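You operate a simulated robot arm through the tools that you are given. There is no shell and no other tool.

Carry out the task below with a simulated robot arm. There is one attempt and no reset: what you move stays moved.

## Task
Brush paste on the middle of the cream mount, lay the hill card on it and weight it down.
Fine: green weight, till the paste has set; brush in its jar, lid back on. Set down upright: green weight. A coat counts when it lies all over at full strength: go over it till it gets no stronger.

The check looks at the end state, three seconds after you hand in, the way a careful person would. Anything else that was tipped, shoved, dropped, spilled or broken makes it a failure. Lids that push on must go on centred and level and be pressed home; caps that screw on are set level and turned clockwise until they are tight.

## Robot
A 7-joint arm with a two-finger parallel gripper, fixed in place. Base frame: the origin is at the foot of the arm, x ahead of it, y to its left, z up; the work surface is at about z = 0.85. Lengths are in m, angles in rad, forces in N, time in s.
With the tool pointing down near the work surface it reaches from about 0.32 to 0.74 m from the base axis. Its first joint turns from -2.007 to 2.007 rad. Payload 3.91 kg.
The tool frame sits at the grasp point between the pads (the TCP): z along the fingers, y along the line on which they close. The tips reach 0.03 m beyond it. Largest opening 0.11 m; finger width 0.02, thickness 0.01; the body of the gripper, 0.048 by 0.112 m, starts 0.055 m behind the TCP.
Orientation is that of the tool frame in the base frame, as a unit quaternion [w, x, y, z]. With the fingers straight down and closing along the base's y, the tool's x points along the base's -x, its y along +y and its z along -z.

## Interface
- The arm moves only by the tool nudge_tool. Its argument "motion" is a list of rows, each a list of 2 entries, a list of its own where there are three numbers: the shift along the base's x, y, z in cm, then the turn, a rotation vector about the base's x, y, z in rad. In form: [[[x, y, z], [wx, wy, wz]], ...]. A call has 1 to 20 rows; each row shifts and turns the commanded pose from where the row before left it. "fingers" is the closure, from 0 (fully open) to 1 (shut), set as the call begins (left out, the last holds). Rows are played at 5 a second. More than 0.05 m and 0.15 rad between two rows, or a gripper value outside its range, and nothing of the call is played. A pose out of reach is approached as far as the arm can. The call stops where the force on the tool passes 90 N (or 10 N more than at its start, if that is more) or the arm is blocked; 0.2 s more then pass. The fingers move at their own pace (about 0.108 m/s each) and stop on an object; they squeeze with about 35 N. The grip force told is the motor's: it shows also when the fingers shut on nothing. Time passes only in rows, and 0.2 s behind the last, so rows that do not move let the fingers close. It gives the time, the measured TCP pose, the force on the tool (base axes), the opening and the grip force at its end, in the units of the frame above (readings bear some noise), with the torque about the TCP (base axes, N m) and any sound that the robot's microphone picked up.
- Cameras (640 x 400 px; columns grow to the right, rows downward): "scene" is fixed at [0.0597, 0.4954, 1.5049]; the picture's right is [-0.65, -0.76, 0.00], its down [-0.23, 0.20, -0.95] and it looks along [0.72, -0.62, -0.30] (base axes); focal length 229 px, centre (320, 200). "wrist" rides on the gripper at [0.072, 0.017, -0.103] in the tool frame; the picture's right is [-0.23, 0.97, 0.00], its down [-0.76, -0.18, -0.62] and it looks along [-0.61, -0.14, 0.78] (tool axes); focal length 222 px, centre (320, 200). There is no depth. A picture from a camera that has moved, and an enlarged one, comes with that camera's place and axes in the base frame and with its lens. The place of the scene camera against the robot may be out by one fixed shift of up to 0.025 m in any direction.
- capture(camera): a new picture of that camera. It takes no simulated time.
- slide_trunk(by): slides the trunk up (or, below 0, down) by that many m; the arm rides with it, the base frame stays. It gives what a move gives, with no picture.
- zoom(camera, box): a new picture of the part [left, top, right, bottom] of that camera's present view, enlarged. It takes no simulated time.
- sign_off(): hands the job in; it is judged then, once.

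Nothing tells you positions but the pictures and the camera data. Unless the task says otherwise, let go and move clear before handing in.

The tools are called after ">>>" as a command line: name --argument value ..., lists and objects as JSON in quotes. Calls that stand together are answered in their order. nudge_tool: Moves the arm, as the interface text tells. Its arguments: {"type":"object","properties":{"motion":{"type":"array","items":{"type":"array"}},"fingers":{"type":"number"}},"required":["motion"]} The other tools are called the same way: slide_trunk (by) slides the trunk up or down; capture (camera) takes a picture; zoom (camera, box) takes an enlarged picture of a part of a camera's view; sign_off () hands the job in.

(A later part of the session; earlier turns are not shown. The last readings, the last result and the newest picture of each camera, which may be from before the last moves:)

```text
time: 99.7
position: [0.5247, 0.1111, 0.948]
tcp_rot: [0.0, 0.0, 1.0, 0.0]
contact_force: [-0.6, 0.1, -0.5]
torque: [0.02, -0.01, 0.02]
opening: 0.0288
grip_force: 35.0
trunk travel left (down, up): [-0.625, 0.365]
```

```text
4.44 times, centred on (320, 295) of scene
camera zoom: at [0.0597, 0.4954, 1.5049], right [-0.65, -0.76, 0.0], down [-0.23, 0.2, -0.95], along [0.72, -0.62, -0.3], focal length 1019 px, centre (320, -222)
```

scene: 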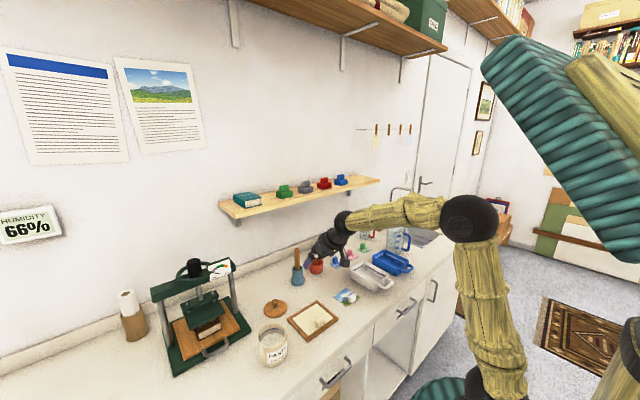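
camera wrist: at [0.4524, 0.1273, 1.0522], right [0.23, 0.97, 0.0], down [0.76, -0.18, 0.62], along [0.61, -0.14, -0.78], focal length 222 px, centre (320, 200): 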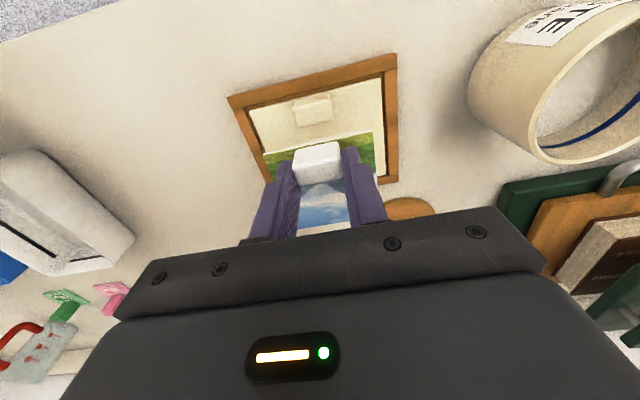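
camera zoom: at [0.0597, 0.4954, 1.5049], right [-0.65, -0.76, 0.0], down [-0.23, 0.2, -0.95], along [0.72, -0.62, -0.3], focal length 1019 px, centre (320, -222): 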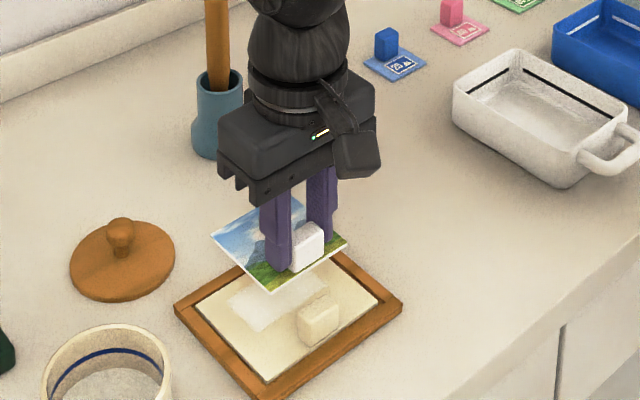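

The card hovers over the mount. I descend part-way and measure the gap between the card's near edge and the mount's block.

>>> nudge_tool --motion '[[[0.05, 0.05, -1.5], [0, 0, 0]], [[0, 0, -1.2], [0, 0, 0]], [[0, 0, 0], [0, 0, 0]]]'

>>> zoom --camera "wrist" --box '[220, 60, 420, 200]'

>>> zoom --camera "scene" --box '[295, 285, 345, 325]'

```text
time: 100.5
position: [0.5262, 0.1099, 0.9213]
tcp_rot: [-0.001, -0.001, 1.0, 0.0]
contact_force: [0.2, 0.3, 0.5]
torque: [-0.02, 0.01, 0.01]
opening: 0.0283
grip_force: 35.0
trunk travel left (down, up): [-0.625, 0.365]
```

```text
2.86 times, centred on (320, 130) of wrist
camera zoom: at [0.4533, 0.1277, 1.0247], right [0.23, 0.97, 0.0], down [0.76, -0.18, 0.62], along [0.61, -0.14, -0.78], focal length 635 px, centre (320, 400)
```

zoom: 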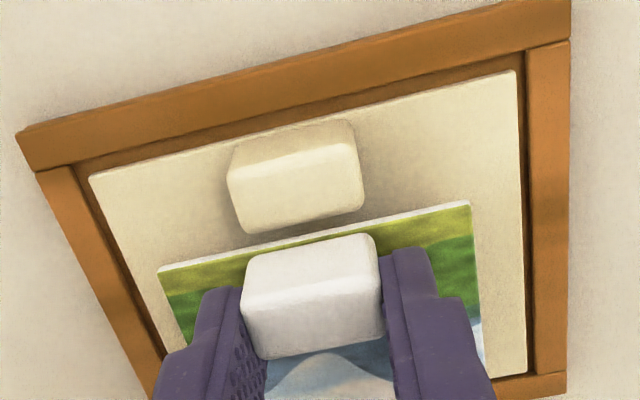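

```text
10.00 times, centred on (320, 305) of scene
camera zoom: at [0.0597, 0.4954, 1.5049], right [-0.65, -0.76, 0.0], down [-0.23, 0.2, -0.95], along [0.72, -0.62, -0.3], focal length 2292 px, centre (320, -850)
```

zoom: 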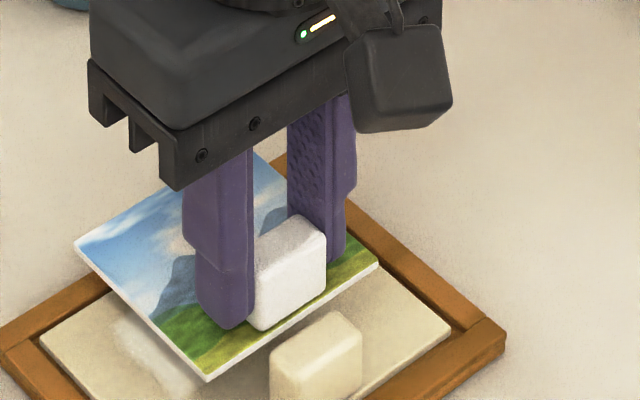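

Card's near edge (≈0.513) clears the mount's block (far face ≈0.511) and y is centred. Descending gently.

>>> nudge_tool --motion '[[[0, 0.05, -0.8], [0, 0, 0]], [[0, 0, -0.7], [0, 0, 0]], [[0, 0, 0], [0, 0, 0]]]'

>>> zoom --camera "wrist" --box '[220, 60, 420, 200]'

>>> zoom --camera "scene" --box '[295, 290, 345, 330]'

```text
time: 101.3
position: [0.5266, 0.112, 0.9059]
tcp_rot: [0.0, -0.001, 1.0, 0.0]
contact_force: [0.5, 0.0, -0.7]
torque: [0.03, -0.04, -0.01]
opening: 0.0288
grip_force: 34.9
trunk travel left (down, up): [-0.625, 0.365]
```

```text
2.86 times, centred on (320, 130) of wrist
camera zoom: at [0.453, 0.1287, 1.0095], right [0.23, 0.97, 0.0], down [0.76, -0.18, 0.62], along [0.61, -0.14, -0.78], focal length 635 px, centre (320, 400)
```

zoom: 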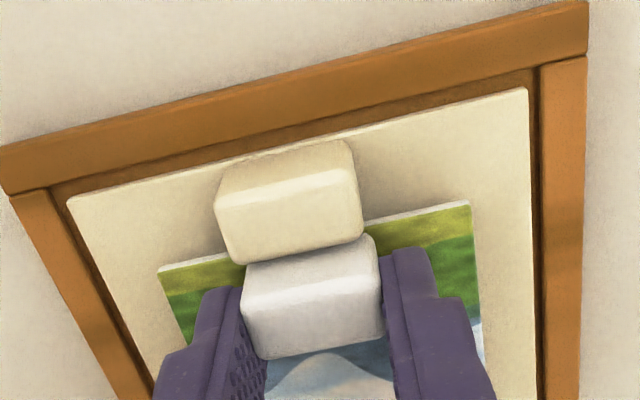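

```text
10.00 times, centred on (320, 310) of scene
camera zoom: at [0.0597, 0.4954, 1.5049], right [-0.65, -0.76, 0.0], down [-0.23, 0.2, -0.95], along [0.72, -0.62, -0.3], focal length 2292 px, centre (320, -900)
```

zoom: 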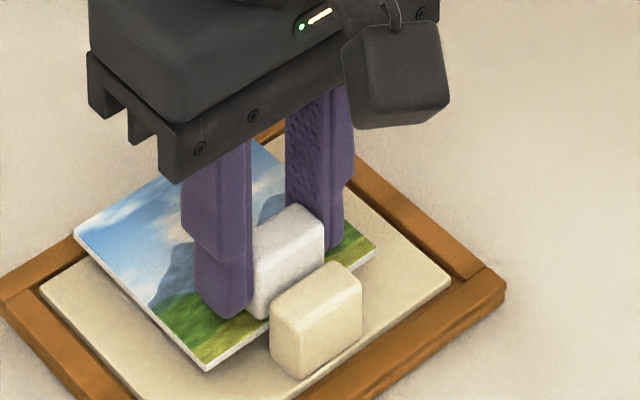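

No contact so far. Continuing in small steps.

>>> nudge_tool --motion '[[[0, 0, -0.4], [0, 0, 0]], [[0, 0, 0], [0, 0, 0]]]'

>>> nudge_tool --motion '[[[0, 0, -0.3], [0, 0, 0]], [[0, 0, 0], [0, 0, 0]]]'

>>> zoom --camera "wrist" --box '[220, 60, 420, 200]'

>>> zoom --camera "scene" --box '[295, 290, 345, 330]'

```text
time: 101.9
position: [0.5246, 0.1108, 0.9021]
tcp_rot: [0.001, -0.002, 1.0, 0.001]
contact_force: [0.4, -0.1, -0.7]
torque: [0.02, 0.01, 0.01]
opening: 0.0286
grip_force: 35.5
trunk travel left (down, up): [-0.625, 0.365]
```

```text
time: 102.5
position: [0.5254, 0.1107, 0.8988]
tcp_rot: [-0.001, -0.001, 1.0, 0.0]
contact_force: [-0.1, 0.9, -0.2]
torque: [-0.01, 0.02, 0.0]
opening: 0.0288
grip_force: 35.2
trunk travel left (down, up): [-0.625, 0.365]
```

```text
2.86 times, centred on (320, 130) of wrist
camera zoom: at [0.4527, 0.1286, 1.0025], right [0.23, 0.97, 0.0], down [0.76, -0.18, 0.62], along [0.61, -0.14, -0.78], focal length 635 px, centre (320, 400)
```

zoom: 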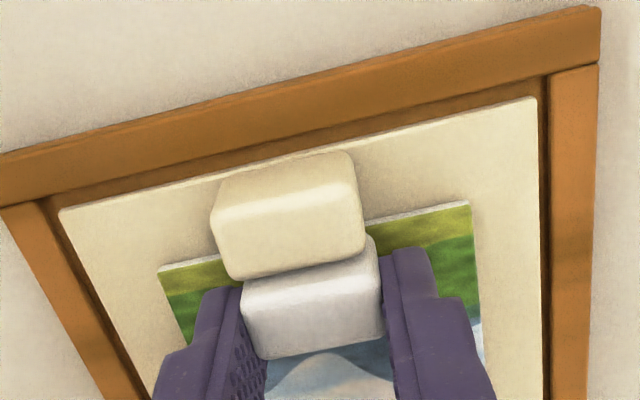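

```text
10.00 times, centred on (320, 310) of scene
camera zoom: at [0.0597, 0.4954, 1.5049], right [-0.65, -0.76, 0.0], down [-0.23, 0.2, -0.95], along [0.72, -0.62, -0.3], focal length 2292 px, centre (320, -900)
```

zoom: 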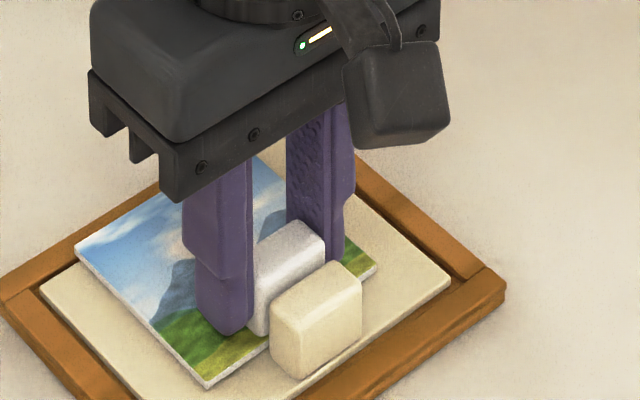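

>>> nudge_tool --motion '[[[0, 0, -0.2], [0, 0, 0]], [[0, 0, 0], [0, 0, 0]]]'

>>> nudge_tool --motion '[[[0, 0, -0.2], [0, 0, 0]], [[0, 0, 0], [0, 0, 0]]]'

>>> nudge_tool --motion '[[[0, 0, -0.15], [0, 0, 0]], [[0, 0, 0], [0, 0, 0]]]'

>>> zoom --camera "scene" --box '[295, 290, 345, 330]'

```text
time: 103.1
position: [0.5252, 0.111, 0.8973]
tcp_rot: [0.0, -0.001, 1.0, 0.0]
contact_force: [0.4, -0.1, 4.2]
torque: [-0.04, 0.01, -0.03]
opening: 0.0289
grip_force: 35.6
trunk travel left (down, up): [-0.625, 0.365]
```

```text
time: 103.7
position: [0.5256, 0.1125, 0.897]
tcp_rot: [0.003, 0.0, 1.0, 0.0]
contact_force: [1.0, 0.6, 22.7]
torque: [-0.04, 0.01, 0.01]
opening: 0.0286
grip_force: 34.7
trunk travel left (down, up): [-0.625, 0.365]
```

```text
time: 104.3
position: [0.5261, 0.112, 0.8955]
tcp_rot: [0.002, -0.001, 1.0, 0.0]
contact_force: [1.7, 1.9, 25.4]
torque: [0.02, -0.04, -0.01]
opening: 0.0286
grip_force: 35.3
trunk travel left (down, up): [-0.625, 0.365]
```

```text
10.00 times, centred on (320, 310) of scene
camera zoom: at [0.0597, 0.4954, 1.5049], right [-0.65, -0.76, 0.0], down [-0.23, 0.2, -0.95], along [0.72, -0.62, -0.3], focal length 2292 px, centre (320, -900)
```

zoom: 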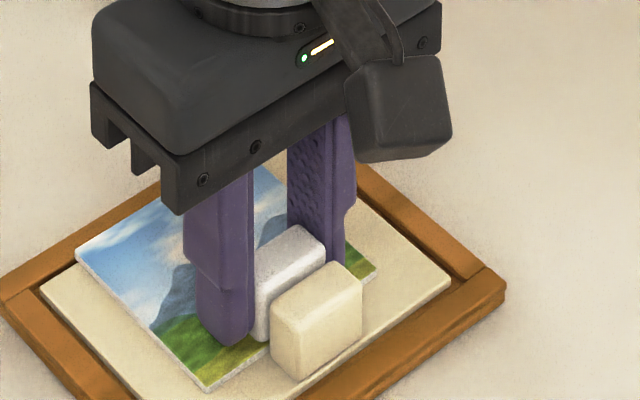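

Card touches down on the mount at z≈0.860 level. I ease the pressure, open the fingers and rise straight up.

>>> nudge_tool --motion '[[[0, 0, 0.3], [0, 0, 0]], [[0, 0, 0], [0, 0, 0]]]'

>>> nudge_tool --motion '[[[0, 0, 0], [0, 0, 0]], [[0, 0, 0], [0, 0, 0]], [[0, 0, 2.0], [0, 0, 0]], [[0, 0, 3.0], [0, 0, 0]], [[0, 0, 4.0], [0, 0, 0]], [[2.0, 0, 4.0], [0, 0, 0]], [[3.0, 0, 2.5], [0, 0, 0]], [[0, 0, 0], [0, 0, 0]]]' --fingers 0.5

>>> zoom --camera "scene" --box '[295, 290, 345, 330]'

>>> capture --camera "wrist"

>>> zoom --camera "wrist" --box '[240, 0, 400, 110]'

```text
time: 104.9
position: [0.5252, 0.112, 0.8955]
tcp_rot: [-0.001, -0.001, 1.0, -0.002]
contact_force: [1.2, 0.5, 5.1]
torque: [0.07, -0.13, 0.07]
opening: 0.0287
grip_force: 35.1
trunk travel left (down, up): [-0.625, 0.365]
```

```text
time: 106.7
position: [0.5761, 0.1128, 1.0527]
tcp_rot: [0.0, 0.0, 1.0, 0.0]
contact_force: [0.1, 0.1, -0.2]
torque: [0.02, 0.0, -0.01]
opening: 0.055
grip_force: 0.0
trunk travel left (down, up): [-0.625, 0.365]
```

```text
10.00 times, centred on (320, 310) of scene
camera zoom: at [0.0597, 0.4954, 1.5049], right [-0.65, -0.76, 0.0], down [-0.23, 0.2, -0.95], along [0.72, -0.62, -0.3], focal length 2292 px, centre (320, -900)
```

zoom: 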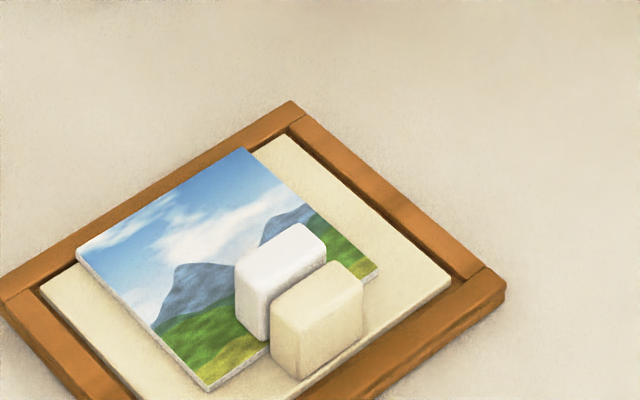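

```text
taken
camera wrist: at [0.5037, 0.1293, 1.1556], right [0.23, 0.97, 0.0], down [0.76, -0.18, 0.62], along [0.61, -0.14, -0.78], focal length 222 px, centre (320, 200)
```

wrist: 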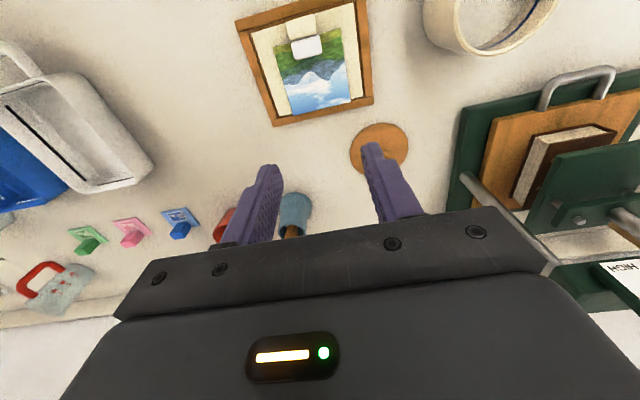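

```text
3.64 times, centred on (320, 55) of wrist
camera zoom: at [0.5037, 0.1293, 1.1556], right [0.23, 0.97, 0.0], down [0.76, -0.18, 0.62], along [0.61, -0.14, -0.78], focal length 808 px, centre (320, 727)
```

zoom: 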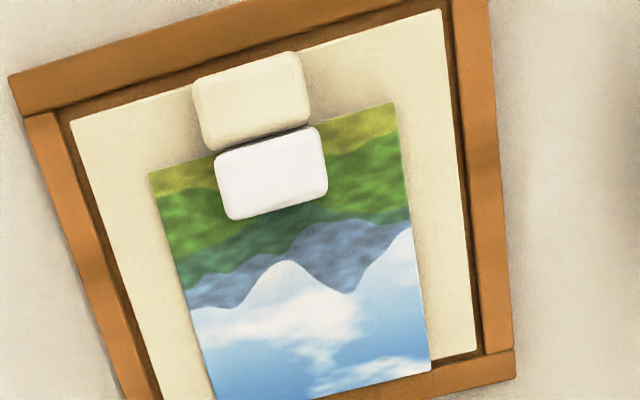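

The card lies flat on the mount over the paste. Now the green weight on the shelf: I raise the trunk and tilt the tool to look at it.

>>> slide_trunk --by 0.3

>>> nudge_tool --motion '[[[-1.5, -1.0, 0], [0, -0.15, 0]], [[-1.5, -1.0, 0], [0, -0.15, 0]], [[-1.5, -1.0, 0], [0, -0.15, 0]], [[-1.5, -1.0, 0], [0, -0.15, 0]], [[0, 0, 0], [0, 0, 0]]]' --fingers 0

>>> capture --camera "wrist"

>>> capture --camera "scene"

```text
time: 109.7
position: [0.5767, 0.112, 1.3516]
tcp_rot: [0.001, -0.001, 1.0, -0.001]
contact_force: [-0.5, -0.4, -0.4]
torque: [0.0, 0.03, -0.06]
opening: 0.0552
grip_force: 0.0
trunk travel left (down, up): [-0.925, 0.065]
```

```text
time: 110.9
position: [0.5177, 0.0719, 1.351]
tcp_rot: [0.296, -0.001, 0.955, 0.0]
contact_force: [0.7, -0.3, 0.0]
torque: [0.04, 0.01, 0.0]
opening: 0.1102
grip_force: 0.1
trunk travel left (down, up): [-0.925, 0.065]
```

```text
taken
camera wrist: at [0.3989, 0.0891, 1.3959], right [0.19, 0.97, 0.13], down [0.28, -0.18, 0.94], along [0.94, -0.14, -0.3], focal length 222 px, centre (320, 200)
```

wrist: 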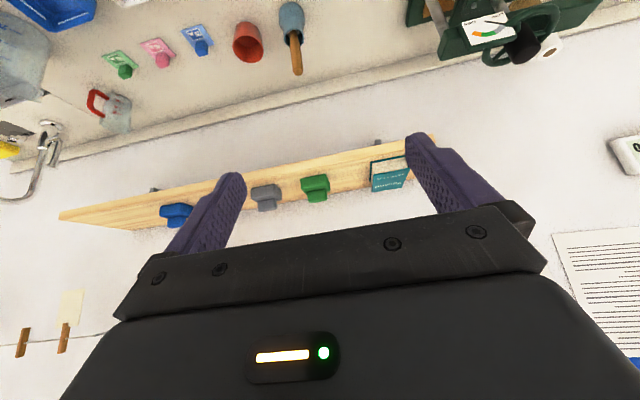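

```text
taken
```

scene: 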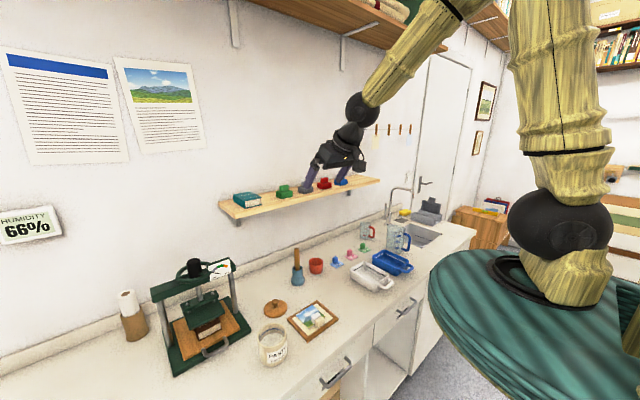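

>>> zoom --camera "wrist" --box '[250, 130, 430, 230]'

>>> zoom --camera "scene" --box '[260, 170, 330, 220]'

>>> zoom --camera "scene" --box '[215, 165, 385, 235]'

```text
3.56 times, centred on (340, 180) of wrist
camera zoom: at [0.3989, 0.0891, 1.3959], right [0.19, 0.97, 0.13], down [0.28, -0.18, 0.94], along [0.94, -0.14, -0.3], focal length 790 px, centre (249, 271)
```

zoom: 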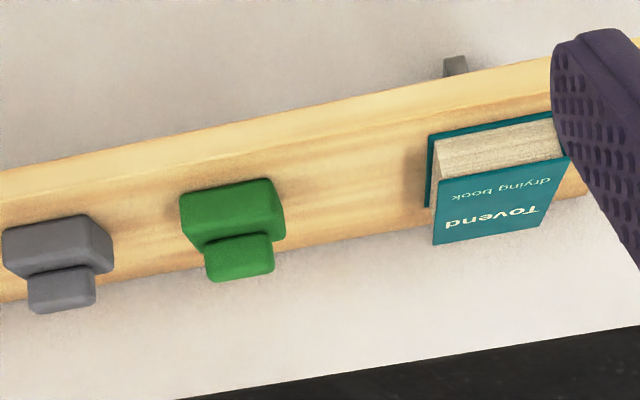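

```text
8.00 times, centred on (295, 195) of scene
camera zoom: at [0.0597, 0.4954, 1.5049], right [-0.65, -0.76, 0.0], down [-0.23, 0.2, -0.95], along [0.72, -0.62, -0.3], focal length 1834 px, centre (520, 240)
```

zoom: 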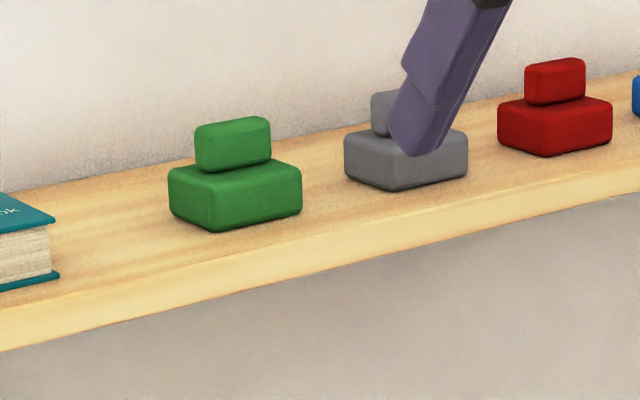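

```text
3.76 times, centred on (300, 200) of scene
camera zoom: at [0.0597, 0.4954, 1.5049], right [-0.65, -0.76, 0.0], down [-0.23, 0.2, -0.95], along [0.72, -0.62, -0.3], focal length 863 px, centre (395, 200)
```

zoom: 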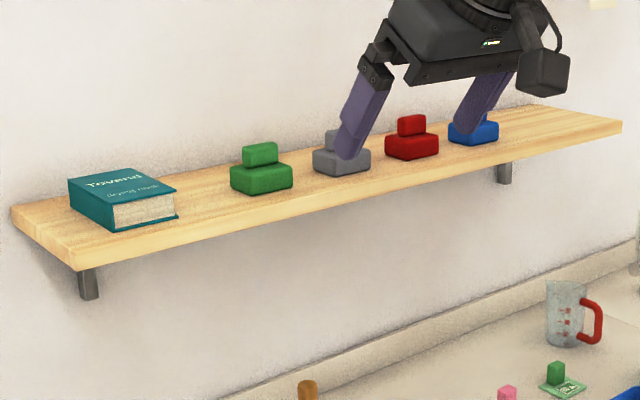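

The green weight sits on the shelf with its base around (0.83, 0.018), shelf top z≈1.213. I approach it with a smaller tilt and look closely.

>>> slide_trunk --by 0.06

>>> nudge_tool --motion '[[[3.5, -0.9, -0.8], [0, 0.1, 0]], [[3.5, -0.9, -0.8], [0, 0.1, 0]], [[3.5, -0.9, -0.8], [0, 0, 0]], [[3.5, -0.9, -0.8], [0, 0, 0]], [[3.5, -0.9, -0.8], [0, 0, 0]], [[0, 0, 0], [0, 0, 0]]]' --fingers 0.4

>>> capture --camera "wrist"

>>> zoom --camera "scene" --box '[240, 140, 340, 220]'

```text
time: 111.9
position: [0.5163, 0.074, 1.4107]
tcp_rot: [0.295, 0.0, 0.955, 0.0]
contact_force: [0.3, 0.8, 1.2]
torque: [-0.02, -0.01, 0.01]
opening: 0.1101
grip_force: 0.1
trunk travel left (down, up): [-0.985, 0.005]
```

```text
time: 113.3
position: [0.6914, 0.0278, 1.3722]
tcp_rot: [0.198, -0.001, 0.98, 0.001]
contact_force: [-0.9, -0.1, -0.5]
torque: [0.02, -0.03, 0.02]
opening: 0.066
grip_force: 0.2
trunk travel left (down, up): [-0.985, 0.005]
```

```text
taken
camera wrist: at [0.5829, 0.0446, 1.4395], right [0.21, 0.97, 0.09], down [0.46, -0.18, 0.87], along [0.86, -0.14, -0.48], focal length 222 px, centre (320, 200)
```

wrist: 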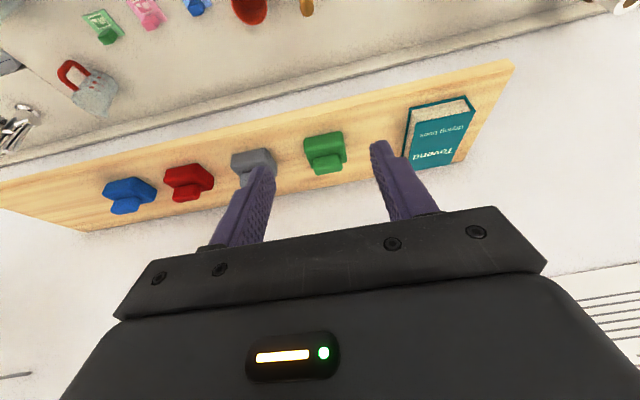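

```text
5.00 times, centred on (290, 180) of scene
camera zoom: at [0.0597, 0.4954, 1.5049], right [-0.65, -0.76, 0.0], down [-0.23, 0.2, -0.95], along [0.72, -0.62, -0.3], focal length 1146 px, centre (470, 300)
```

zoom: 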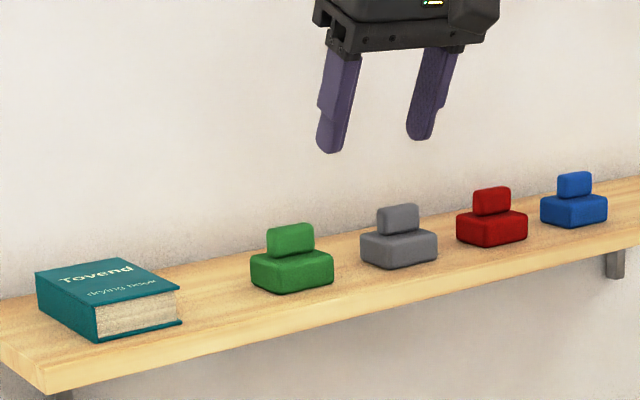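

>>> zoom --camera "wrist" --box '[260, 100, 400, 200]'

>>> zoom --camera "scene" --box '[275, 175, 325, 210]'

```text
4.00 times, centred on (330, 150) of wrist
camera zoom: at [0.5829, 0.0446, 1.4395], right [0.21, 0.97, 0.09], down [0.46, -0.18, 0.87], along [0.86, -0.14, -0.48], focal length 888 px, centre (280, 400)
```

zoom: 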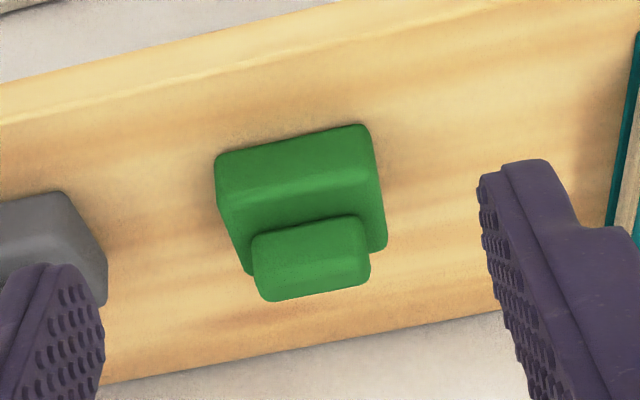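

```text
11.43 times, centred on (300, 192) of scene
camera zoom: at [0.0597, 0.4954, 1.5049], right [-0.65, -0.76, 0.0], down [-0.23, 0.2, -0.95], along [0.72, -0.62, -0.3], focal length 2619 px, centre (549, 286)
```

zoom: 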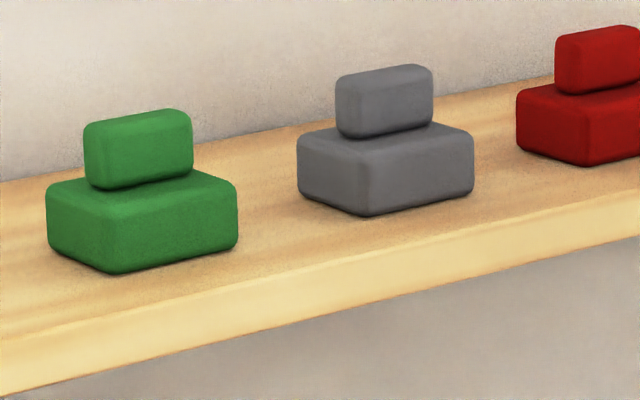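

Handle centre ≈ (0.831, 0.020), z 1.236–1.258. I move to a pre-grasp point along the tilted approach line.

>>> nudge_tool --motion '[[[3.4, -0.3, -1.3], [0, 0, 0]], [[3.4, -0.25, -1.3], [0, 0, 0]], [[3.4, -0.2, -1.2], [0, 0, 0]], [[0, 0, 0], [0, 0, 0]]]'

>>> capture --camera "wrist"

>>> zoom --camera "wrist" --box '[240, 100, 400, 220]'

>>> zoom --camera "scene" --box '[260, 160, 330, 210]'

```text
time: 114.3
position: [0.7923, 0.02, 1.3342]
tcp_rot: [0.199, 0.0, 0.98, 0.0]
contact_force: [-0.6, 0.5, 0.4]
torque: [-0.01, 0.03, 0.01]
opening: 0.0662
grip_force: 0.0
trunk travel left (down, up): [-0.985, 0.005]
```

```text
taken
camera wrist: at [0.6852, 0.0365, 1.402], right [0.21, 0.97, 0.09], down [0.46, -0.18, 0.87], along [0.86, -0.14, -0.48], focal length 222 px, centre (320, 200)
```

wrist: 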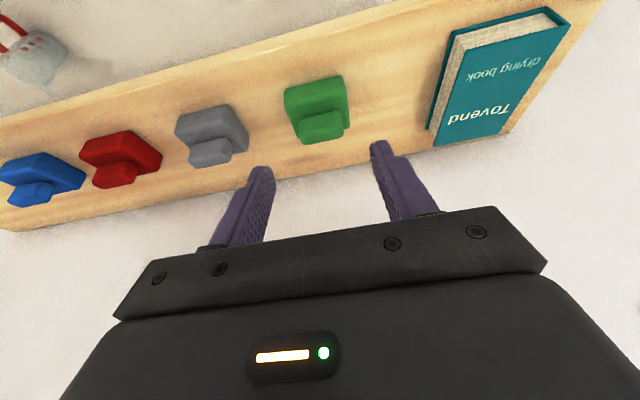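

```text
3.33 times, centred on (320, 160) of wrist
camera zoom: at [0.6852, 0.0365, 1.402], right [0.21, 0.97, 0.09], down [0.46, -0.18, 0.87], along [0.86, -0.14, -0.48], focal length 740 px, centre (320, 333)
```

zoom: 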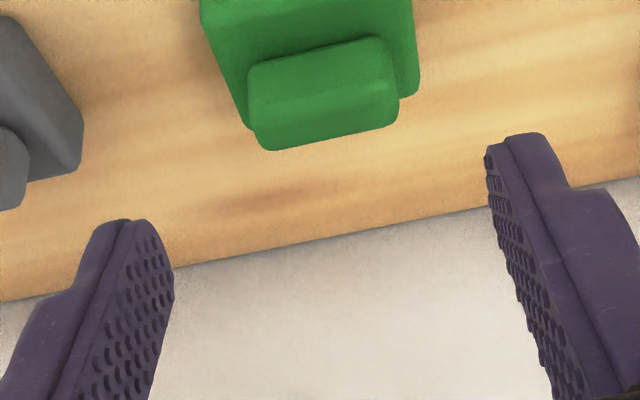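

```text
8.00 times, centred on (295, 185) of scene
camera zoom: at [0.0597, 0.4954, 1.5049], right [-0.65, -0.76, 0.0], down [-0.23, 0.2, -0.95], along [0.72, -0.62, -0.3], focal length 1834 px, centre (520, 320)
```

zoom: 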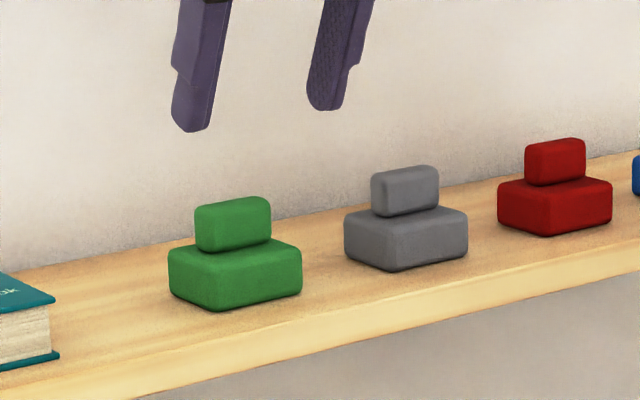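

Good alignment. Moving down along the approach line in steps.

>>> nudge_tool --motion '[[[0.7, 0.05, -1.6], [0, 0, 0]], [[0.7, 0, -1.6], [0, 0, 0]], [[0.7, 0, -1.6], [0, 0, 0]], [[0, 0, 0], [0, 0, 0]]]'

>>> zoom --camera "wrist" --box '[240, 100, 400, 220]'

>>> zoom --camera "scene" --box '[260, 160, 330, 210]'

```text
time: 115.3
position: [0.8148, 0.0203, 1.2862]
tcp_rot: [0.199, -0.001, 0.98, 0.0]
contact_force: [-1.6, 0.1, -0.1]
torque: [0.0, -0.01, 0.03]
opening: 0.0659
grip_force: 0.0
trunk travel left (down, up): [-0.985, 0.005]
```

```text
3.33 times, centred on (320, 160) of wrist
camera zoom: at [0.7073, 0.037, 1.3533], right [0.21, 0.97, 0.09], down [0.46, -0.18, 0.87], along [0.86, -0.14, -0.48], focal length 740 px, centre (320, 333)
```

zoom: 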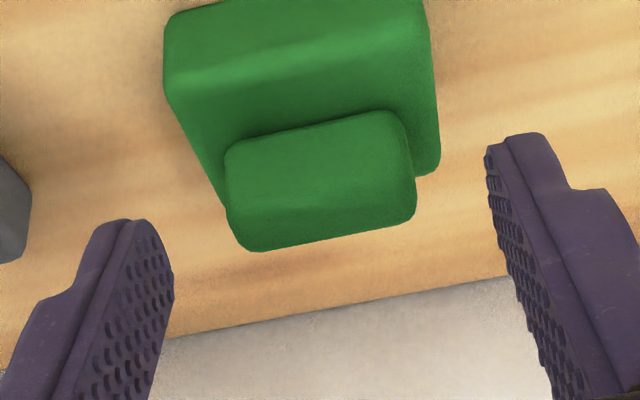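

```text
8.00 times, centred on (295, 185) of scene
camera zoom: at [0.0597, 0.4954, 1.5049], right [-0.65, -0.76, 0.0], down [-0.23, 0.2, -0.95], along [0.72, -0.62, -0.3], focal length 1834 px, centre (520, 320)
```

zoom: 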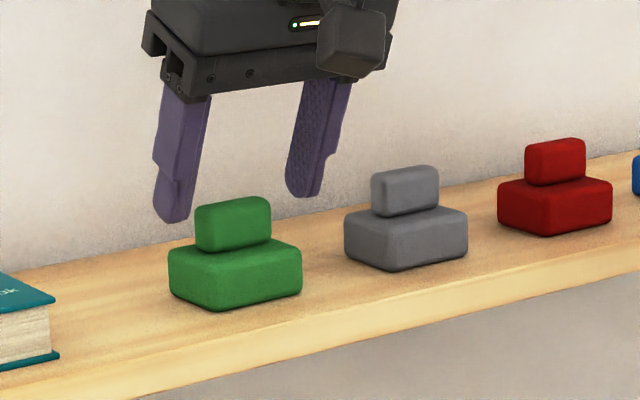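

>>> nudge_tool --motion '[[[0.3, 0.05, -0.8], [0, 0, 0]], [[0.3, 0, -0.8], [0, 0, 0]], [[0, 0, 0], [0, 0, 0]]]'

>>> zoom --camera "wrist" --box '[240, 100, 400, 220]'

>>> zoom --camera "scene" --box '[265, 170, 315, 205]'

```text
time: 116.1
position: [0.8211, 0.0215, 1.2704]
tcp_rot: [0.198, -0.001, 0.98, 0.001]
contact_force: [1.5, -0.4, 0.5]
torque: [0.01, -0.02, -0.01]
opening: 0.0658
grip_force: 0.1
trunk travel left (down, up): [-0.985, 0.005]
```

```text
3.33 times, centred on (320, 160) of wrist
camera zoom: at [0.7136, 0.0377, 1.3368], right [0.21, 0.97, 0.09], down [0.46, -0.18, 0.87], along [0.86, -0.14, -0.48], focal length 740 px, centre (320, 333)
```

zoom: 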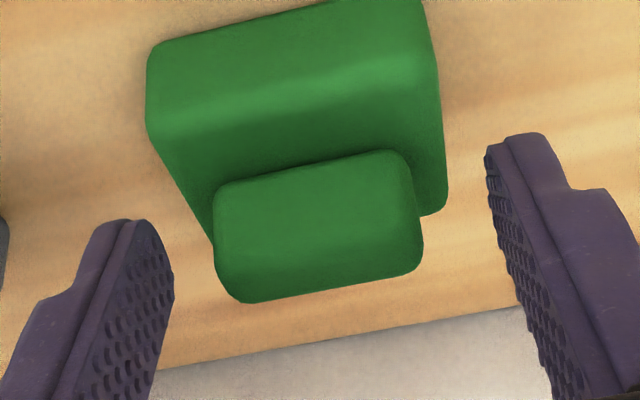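

```text
11.43 times, centred on (290, 188) of scene
camera zoom: at [0.0597, 0.4954, 1.5049], right [-0.65, -0.76, 0.0], down [-0.23, 0.2, -0.95], along [0.72, -0.62, -0.3], focal length 2619 px, centre (663, 343)
```

zoom: 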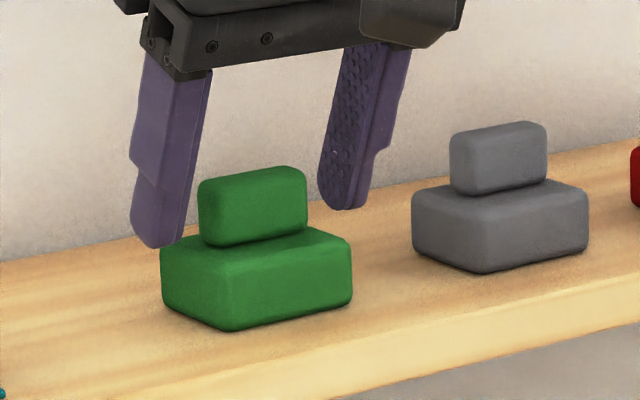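

Fingers flank the handle. Closing.

>>> nudge_tool --motion '[[[0, 0, 0], [0, 0, 0]], [[0, 0, 0], [0, 0, 0]], [[0, 0, 0], [0, 0, 0]]]' --fingers 1

>>> zoom --camera "wrist" --box '[240, 100, 400, 220]'

>>> zoom --camera "scene" --box '[265, 170, 315, 205]'

```text
time: 116.9
position: [0.8216, 0.0202, 1.2697]
tcp_rot: [0.199, 0.0, 0.98, 0.001]
contact_force: [1.5, -0.6, -0.4]
torque: [-0.05, -0.05, -0.07]
opening: 0.0395
grip_force: 34.6
trunk travel left (down, up): [-0.985, 0.005]
```

```text
3.33 times, centred on (320, 160) of wrist
camera zoom: at [0.7138, 0.0373, 1.3366], right [0.21, 0.97, 0.09], down [0.46, -0.18, 0.87], along [0.86, -0.14, -0.48], focal length 740 px, centre (320, 333)
```

zoom: 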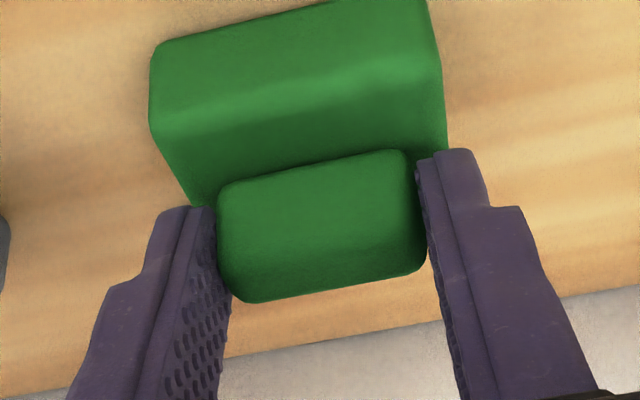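

```text
11.43 times, centred on (290, 188) of scene
camera zoom: at [0.0597, 0.4954, 1.5049], right [-0.65, -0.76, 0.0], down [-0.23, 0.2, -0.95], along [0.72, -0.62, -0.3], focal length 2619 px, centre (663, 343)
```

zoom: 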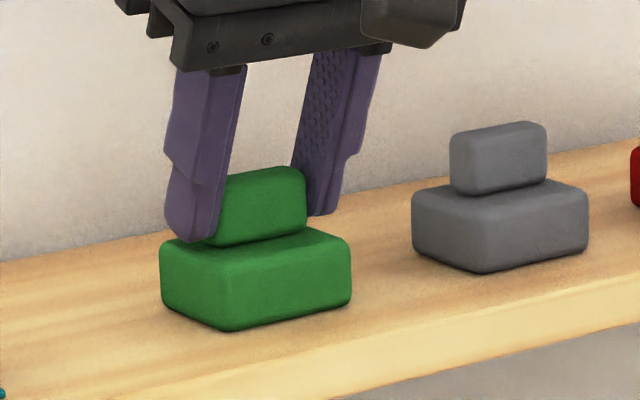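

Held (opening 3.95 cm). Lifting a little and checking that it hangs level.

>>> nudge_tool --motion '[[[0, 0, 0.5], [0, 0, 0]], [[0, 0, 1.0], [0, 0, 0]], [[0, 0, 1.5], [0, 0, 0]], [[-0.5, 0, 1.5], [0, 0, 0]], [[0, 0, 0], [0, 0, 0]]]'

>>> zoom --camera "wrist" --box '[240, 100, 400, 220]'

>>> zoom --camera "scene" --box '[265, 155, 325, 205]'

```text
time: 118.1
position: [0.8177, 0.0214, 1.3146]
tcp_rot: [0.198, -0.001, 0.98, 0.0]
contact_force: [0.0, -0.3, -3.6]
torque: [-0.01, 0.01, 0.0]
opening: 0.0395
grip_force: 35.5
trunk travel left (down, up): [-0.985, 0.005]
```

```text
3.33 times, centred on (320, 160) of wrist
camera zoom: at [0.7098, 0.038, 1.3809], right [0.21, 0.97, 0.09], down [0.46, -0.18, 0.87], along [0.86, -0.14, -0.49], focal length 740 px, centre (320, 333)
```

zoom: 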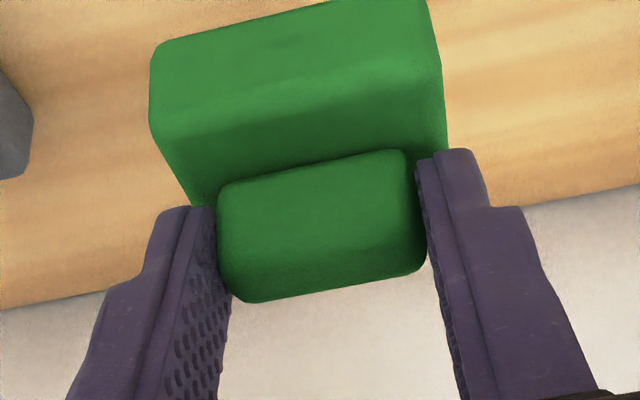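

```text
8.00 times, centred on (295, 180) of scene
camera zoom: at [0.0597, 0.4954, 1.5049], right [-0.65, -0.76, 0.0], down [-0.23, 0.2, -0.95], along [0.72, -0.62, -0.3], focal length 1834 px, centre (520, 360)
```

zoom: 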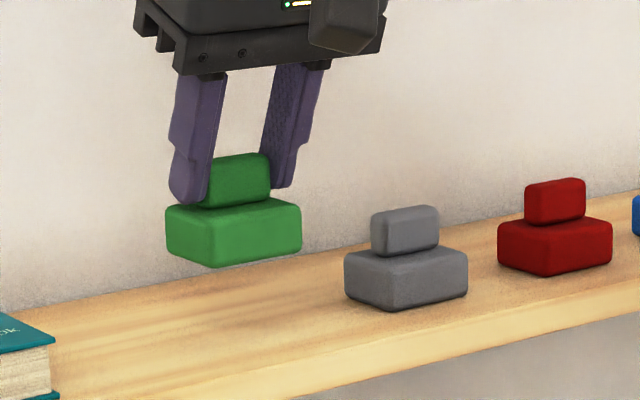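

It hangs level, about 0.37 kg. I draw it back off the shelf and over the mount at height.

>>> nudge_tool --motion '[[[-4.0, 0, 0.3], [0, 0, 0]], [[-4.0, 0, 0], [0, 0, 0]], [[-4.0, 0.5, 0], [0, 0, 0]], [[-3.7, 2.0, 0], [0, 0, 0]], [[-3.7, 2.0, 0], [0, 0, 0]], [[-3.7, 2.2, 0], [0, 0, 0]], [[-3.4, 2.3, 0], [0, 0, 0]], [[0, 0, 0], [0, 0, 0]]]'

>>> slide_trunk --by -0.3

>>> capture --camera "wrist"

>>> capture --camera "scene"

```text
time: 119.9
position: [0.5512, 0.1097, 1.3168]
tcp_rot: [0.199, 0.0, 0.98, 0.001]
contact_force: [-0.4, 0.2, -2.9]
torque: [0.01, 0.05, 0.01]
opening: 0.0397
grip_force: 35.3
trunk travel left (down, up): [-0.985, 0.005]
```

```text
time: 122.9
position: [0.5496, 0.1105, 1.0171]
tcp_rot: [0.199, 0.0, 0.98, 0.0]
contact_force: [1.4, 0.0, -3.6]
torque: [-0.01, 0.05, 0.0]
opening: 0.0395
grip_force: 35.1
trunk travel left (down, up): [-0.685, 0.305]
```

```text
taken
camera wrist: at [0.443, 0.1272, 1.0847], right [0.21, 0.97, 0.09], down [0.46, -0.18, 0.87], along [0.86, -0.14, -0.48], focal length 222 px, centre (320, 200)
```

wrist: 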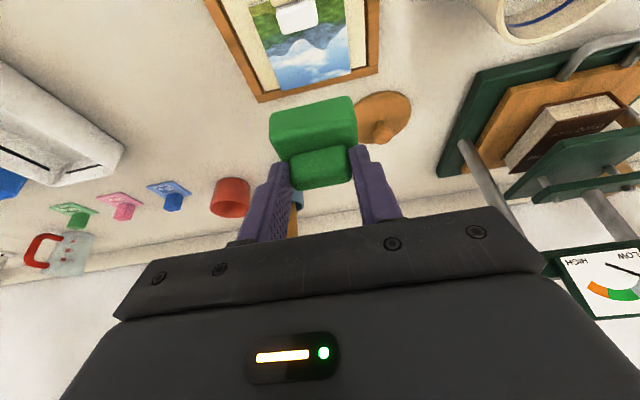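

```text
taken
```

scene: 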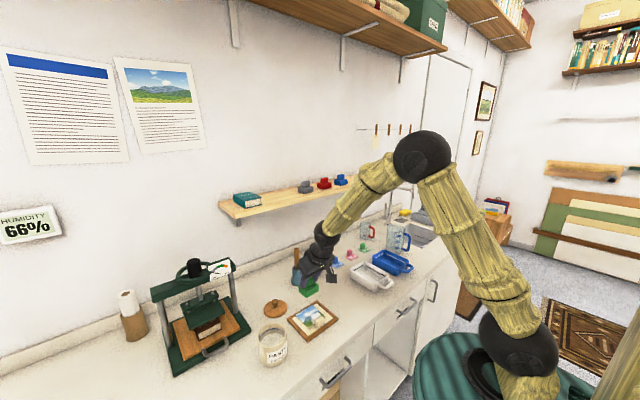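

>>> nudge_tool --motion '[[[0.2, 0.1, -2.5], [0, 0, 0]], [[0, 0, -2.5], [0, 0, 0]], [[0, 0, -1.4], [0, 0, 0]], [[0, 0, 0], [0, 0, 0]]]'

>>> zoom --camera "wrist" --box '[220, 50, 420, 200]'

>>> zoom --camera "scene" --box '[285, 280, 345, 330]'

```text
time: 123.9
position: [0.552, 0.1113, 0.9532]
tcp_rot: [0.198, 0.0, 0.98, 0.0]
contact_force: [0.5, -0.3, -3.4]
torque: [-0.05, 0.05, -0.01]
opening: 0.0397
grip_force: 34.8
trunk travel left (down, up): [-0.685, 0.305]
```

```text
2.67 times, centred on (320, 125) of wrist
camera zoom: at [0.4449, 0.128, 1.0204], right [0.21, 0.97, 0.09], down [0.46, -0.18, 0.87], along [0.86, -0.14, -0.48], focal length 592 px, centre (320, 400)
```

zoom: 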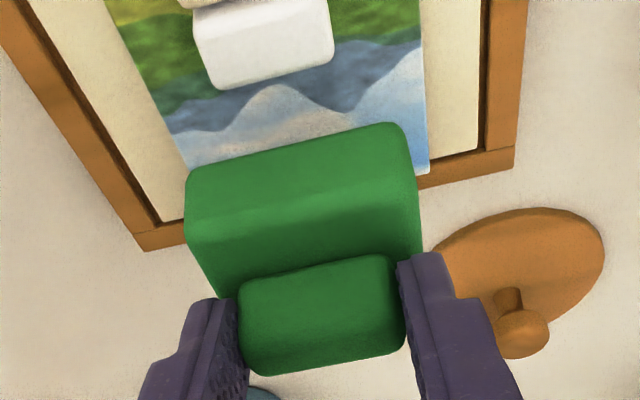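

```text
8.00 times, centred on (315, 305) of scene
camera zoom: at [0.0597, 0.4954, 1.5049], right [-0.65, -0.76, 0.0], down [-0.23, 0.2, -0.95], along [0.72, -0.62, -0.3], focal length 1834 px, centre (360, -640)
```

zoom: 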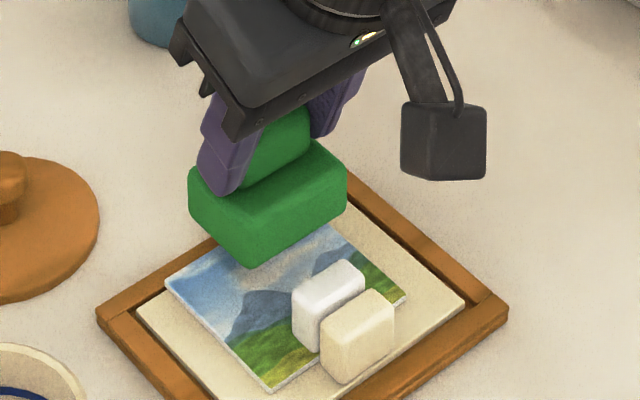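

Weight is centred over the free part of the card. A small shift toward the robot, then lowering until contact.

>>> nudge_tool --motion '[[[-0.25, 0, -1.2], [0, 0, 0]], [[0, 0, -1.0], [0, 0, 0]], [[0, 0, -0.5], [0, 0, 0]], [[0, 0, 0], [0, 0, 0]]]'

>>> zoom --camera "scene" --box '[285, 285, 345, 330]'

>>> zoom --camera "wrist" --box '[220, 50, 420, 200]'

```text
time: 124.9
position: [0.5493, 0.1122, 0.926]
tcp_rot: [0.199, 0.0, 0.98, 0.0]
contact_force: [-0.3, 0.3, -3.9]
torque: [0.0, 0.05, -0.01]
opening: 0.0398
grip_force: 35.1
trunk travel left (down, up): [-0.685, 0.305]
```

```text
8.89 times, centred on (315, 308) of scene
camera zoom: at [0.0597, 0.4954, 1.5049], right [-0.65, -0.76, 0.0], down [-0.23, 0.2, -0.95], along [0.72, -0.62, -0.3], focal length 2037 px, centre (364, -756)
```

zoom: 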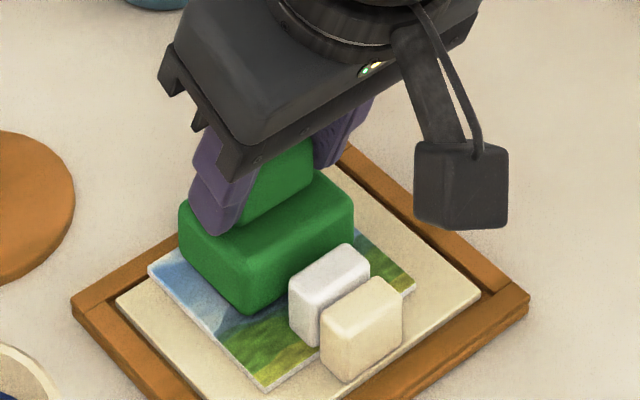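

```text
2.67 times, centred on (320, 125) of wrist
camera zoom: at [0.4424, 0.1282, 0.9938], right [0.21, 0.97, 0.09], down [0.46, -0.18, 0.87], along [0.86, -0.14, -0.48], focal length 592 px, centre (320, 400)
```

zoom: 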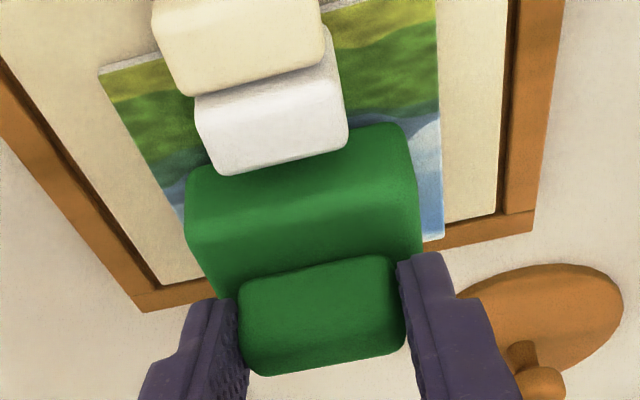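

>>> nudge_tool --motion '[[[0, 0, -0.3], [0, 0, 0]], [[0, 0, 0], [0, 0, 0]]]'

>>> nudge_tool --motion '[[[0, 0, -0.2], [0, 0, 0]], [[0, 0, 0], [0, 0, 0]]]'

>>> nudge_tool --motion '[[[0, 0, -0.2], [0, 0, 0]], [[0, 0, 0], [0, 0, 0]]]'

```text
time: 125.5
position: [0.5502, 0.1112, 0.9241]
tcp_rot: [0.199, -0.001, 0.98, 0.0]
contact_force: [0.8, -0.6, -3.0]
torque: [-0.02, 0.04, 0.0]
opening: 0.0395
grip_force: 35.3
trunk travel left (down, up): [-0.685, 0.305]
```

```text
time: 126.1
position: [0.5497, 0.1109, 0.923]
tcp_rot: [0.2, -0.001, 0.98, 0.001]
contact_force: [-1.2, -0.7, 8.5]
torque: [-0.16, 0.07, -0.02]
opening: 0.0396
grip_force: 35.0
trunk travel left (down, up): [-0.685, 0.305]
```

```text
time: 126.7
position: [0.5484, 0.1109, 0.924]
tcp_rot: [0.202, 0.001, 0.979, 0.001]
contact_force: [1.1, -0.3, 27.8]
torque: [-0.37, 0.12, 0.02]
opening: 0.0393
grip_force: 34.8
trunk travel left (down, up): [-0.685, 0.305]
```

>>> zoom --camera "scene" --box '[285, 285, 345, 330]'

>>> zoom --camera "wrist" --box '[220, 50, 420, 200]'

```text
8.89 times, centred on (315, 308) of scene
camera zoom: at [0.0597, 0.4954, 1.5049], right [-0.65, -0.76, 0.0], down [-0.23, 0.2, -0.95], along [0.72, -0.62, -0.3], focal length 2037 px, centre (364, -756)
```

zoom: 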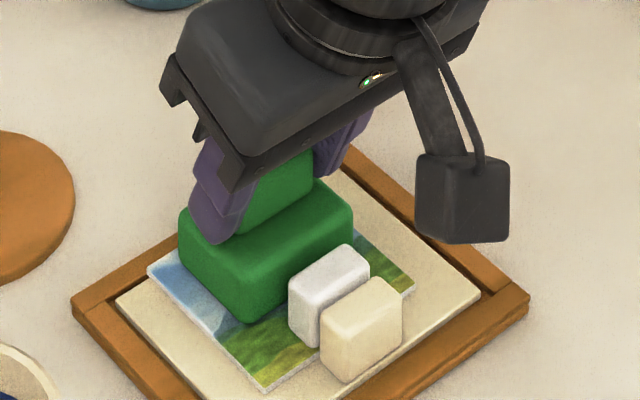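

```text
2.67 times, centred on (320, 125) of wrist
camera zoom: at [0.4417, 0.1281, 0.9891], right [0.21, 0.97, 0.09], down [0.45, -0.18, 0.87], along [0.87, -0.14, -0.48], focal length 592 px, centre (320, 400)
```

zoom: 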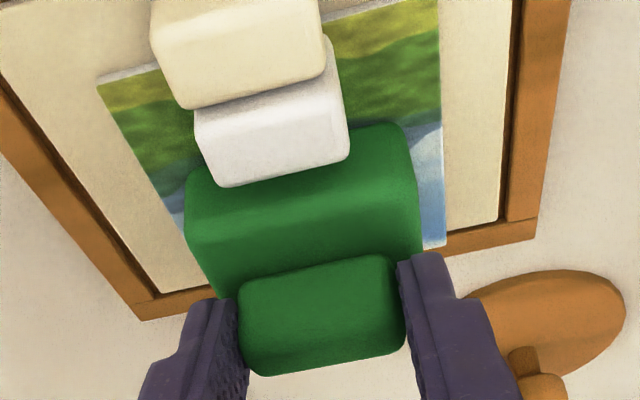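

Weight is down on the card. Easing off, opening and backing out along the tool axis.

>>> nudge_tool --motion '[[[0, 0, 0.25], [0, 0, 0]], [[0, 0, 0], [0, 0, 0]]]'

>>> nudge_tool --motion '[[[0, 0, 0], [0, 0, 0]], [[0, 0, 0], [0, 0, 0]], [[-0.6, 0, 1.4], [0, 0, 0]], [[-1.2, 0, 2.8], [0, 0, 0]], [[-1.2, 0, 2.8], [0, 0, 0]], [[-1.2, 0, 2.8], [0, 0, 0]], [[0, 0, 0], [0, 0, 0]]]' --fingers 0.4

>>> zoom --camera "scene" --box '[285, 285, 345, 330]'

>>> zoom --camera "wrist" --box '[200, 20, 440, 200]'

```text
time: 127.3
position: [0.5484, 0.1113, 0.9231]
tcp_rot: [0.199, -0.001, 0.98, 0.0]
contact_force: [4.3, 0.3, 16.9]
torque: [-0.14, -0.33, 0.04]
opening: 0.0398
grip_force: 35.2
trunk travel left (down, up): [-0.685, 0.305]
```

```text
time: 128.9
position: [0.5077, 0.1124, 1.0202]
tcp_rot: [0.198, -0.001, 0.98, 0.0]
contact_force: [0.2, -0.5, 0.5]
torque: [0.01, 0.0, 0.01]
opening: 0.0659
grip_force: 0.1
trunk travel left (down, up): [-0.685, 0.305]
```

```text
8.89 times, centred on (315, 308) of scene
camera zoom: at [0.0597, 0.4954, 1.5049], right [-0.65, -0.76, 0.0], down [-0.23, 0.2, -0.95], along [0.72, -0.62, -0.3], focal length 2037 px, centre (364, -756)
```

zoom: 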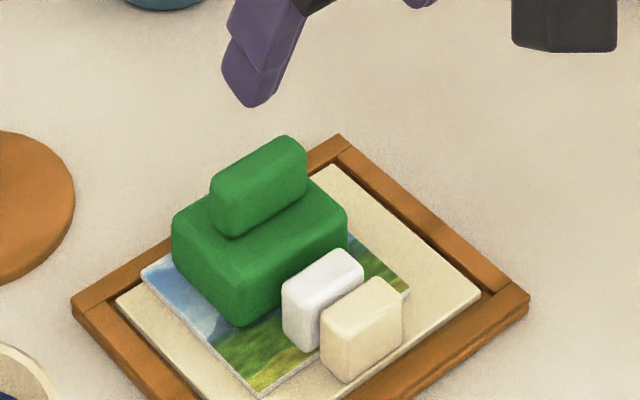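

```text
2.22 times, centred on (320, 110) of wrist
camera zoom: at [0.3999, 0.1287, 1.0875], right [0.21, 0.97, 0.09], down [0.46, -0.18, 0.87], along [0.86, -0.14, -0.48], focal length 494 px, centre (320, 400)
```

zoom: 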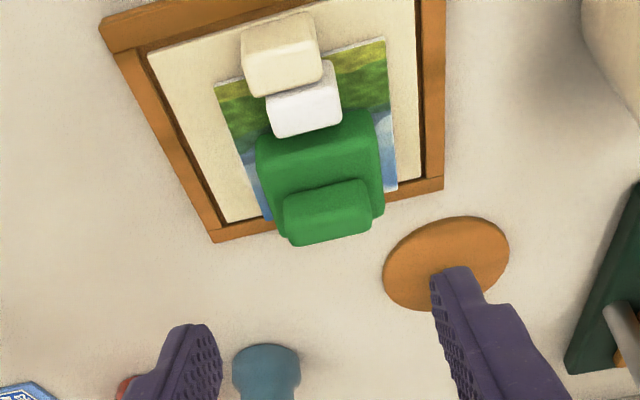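

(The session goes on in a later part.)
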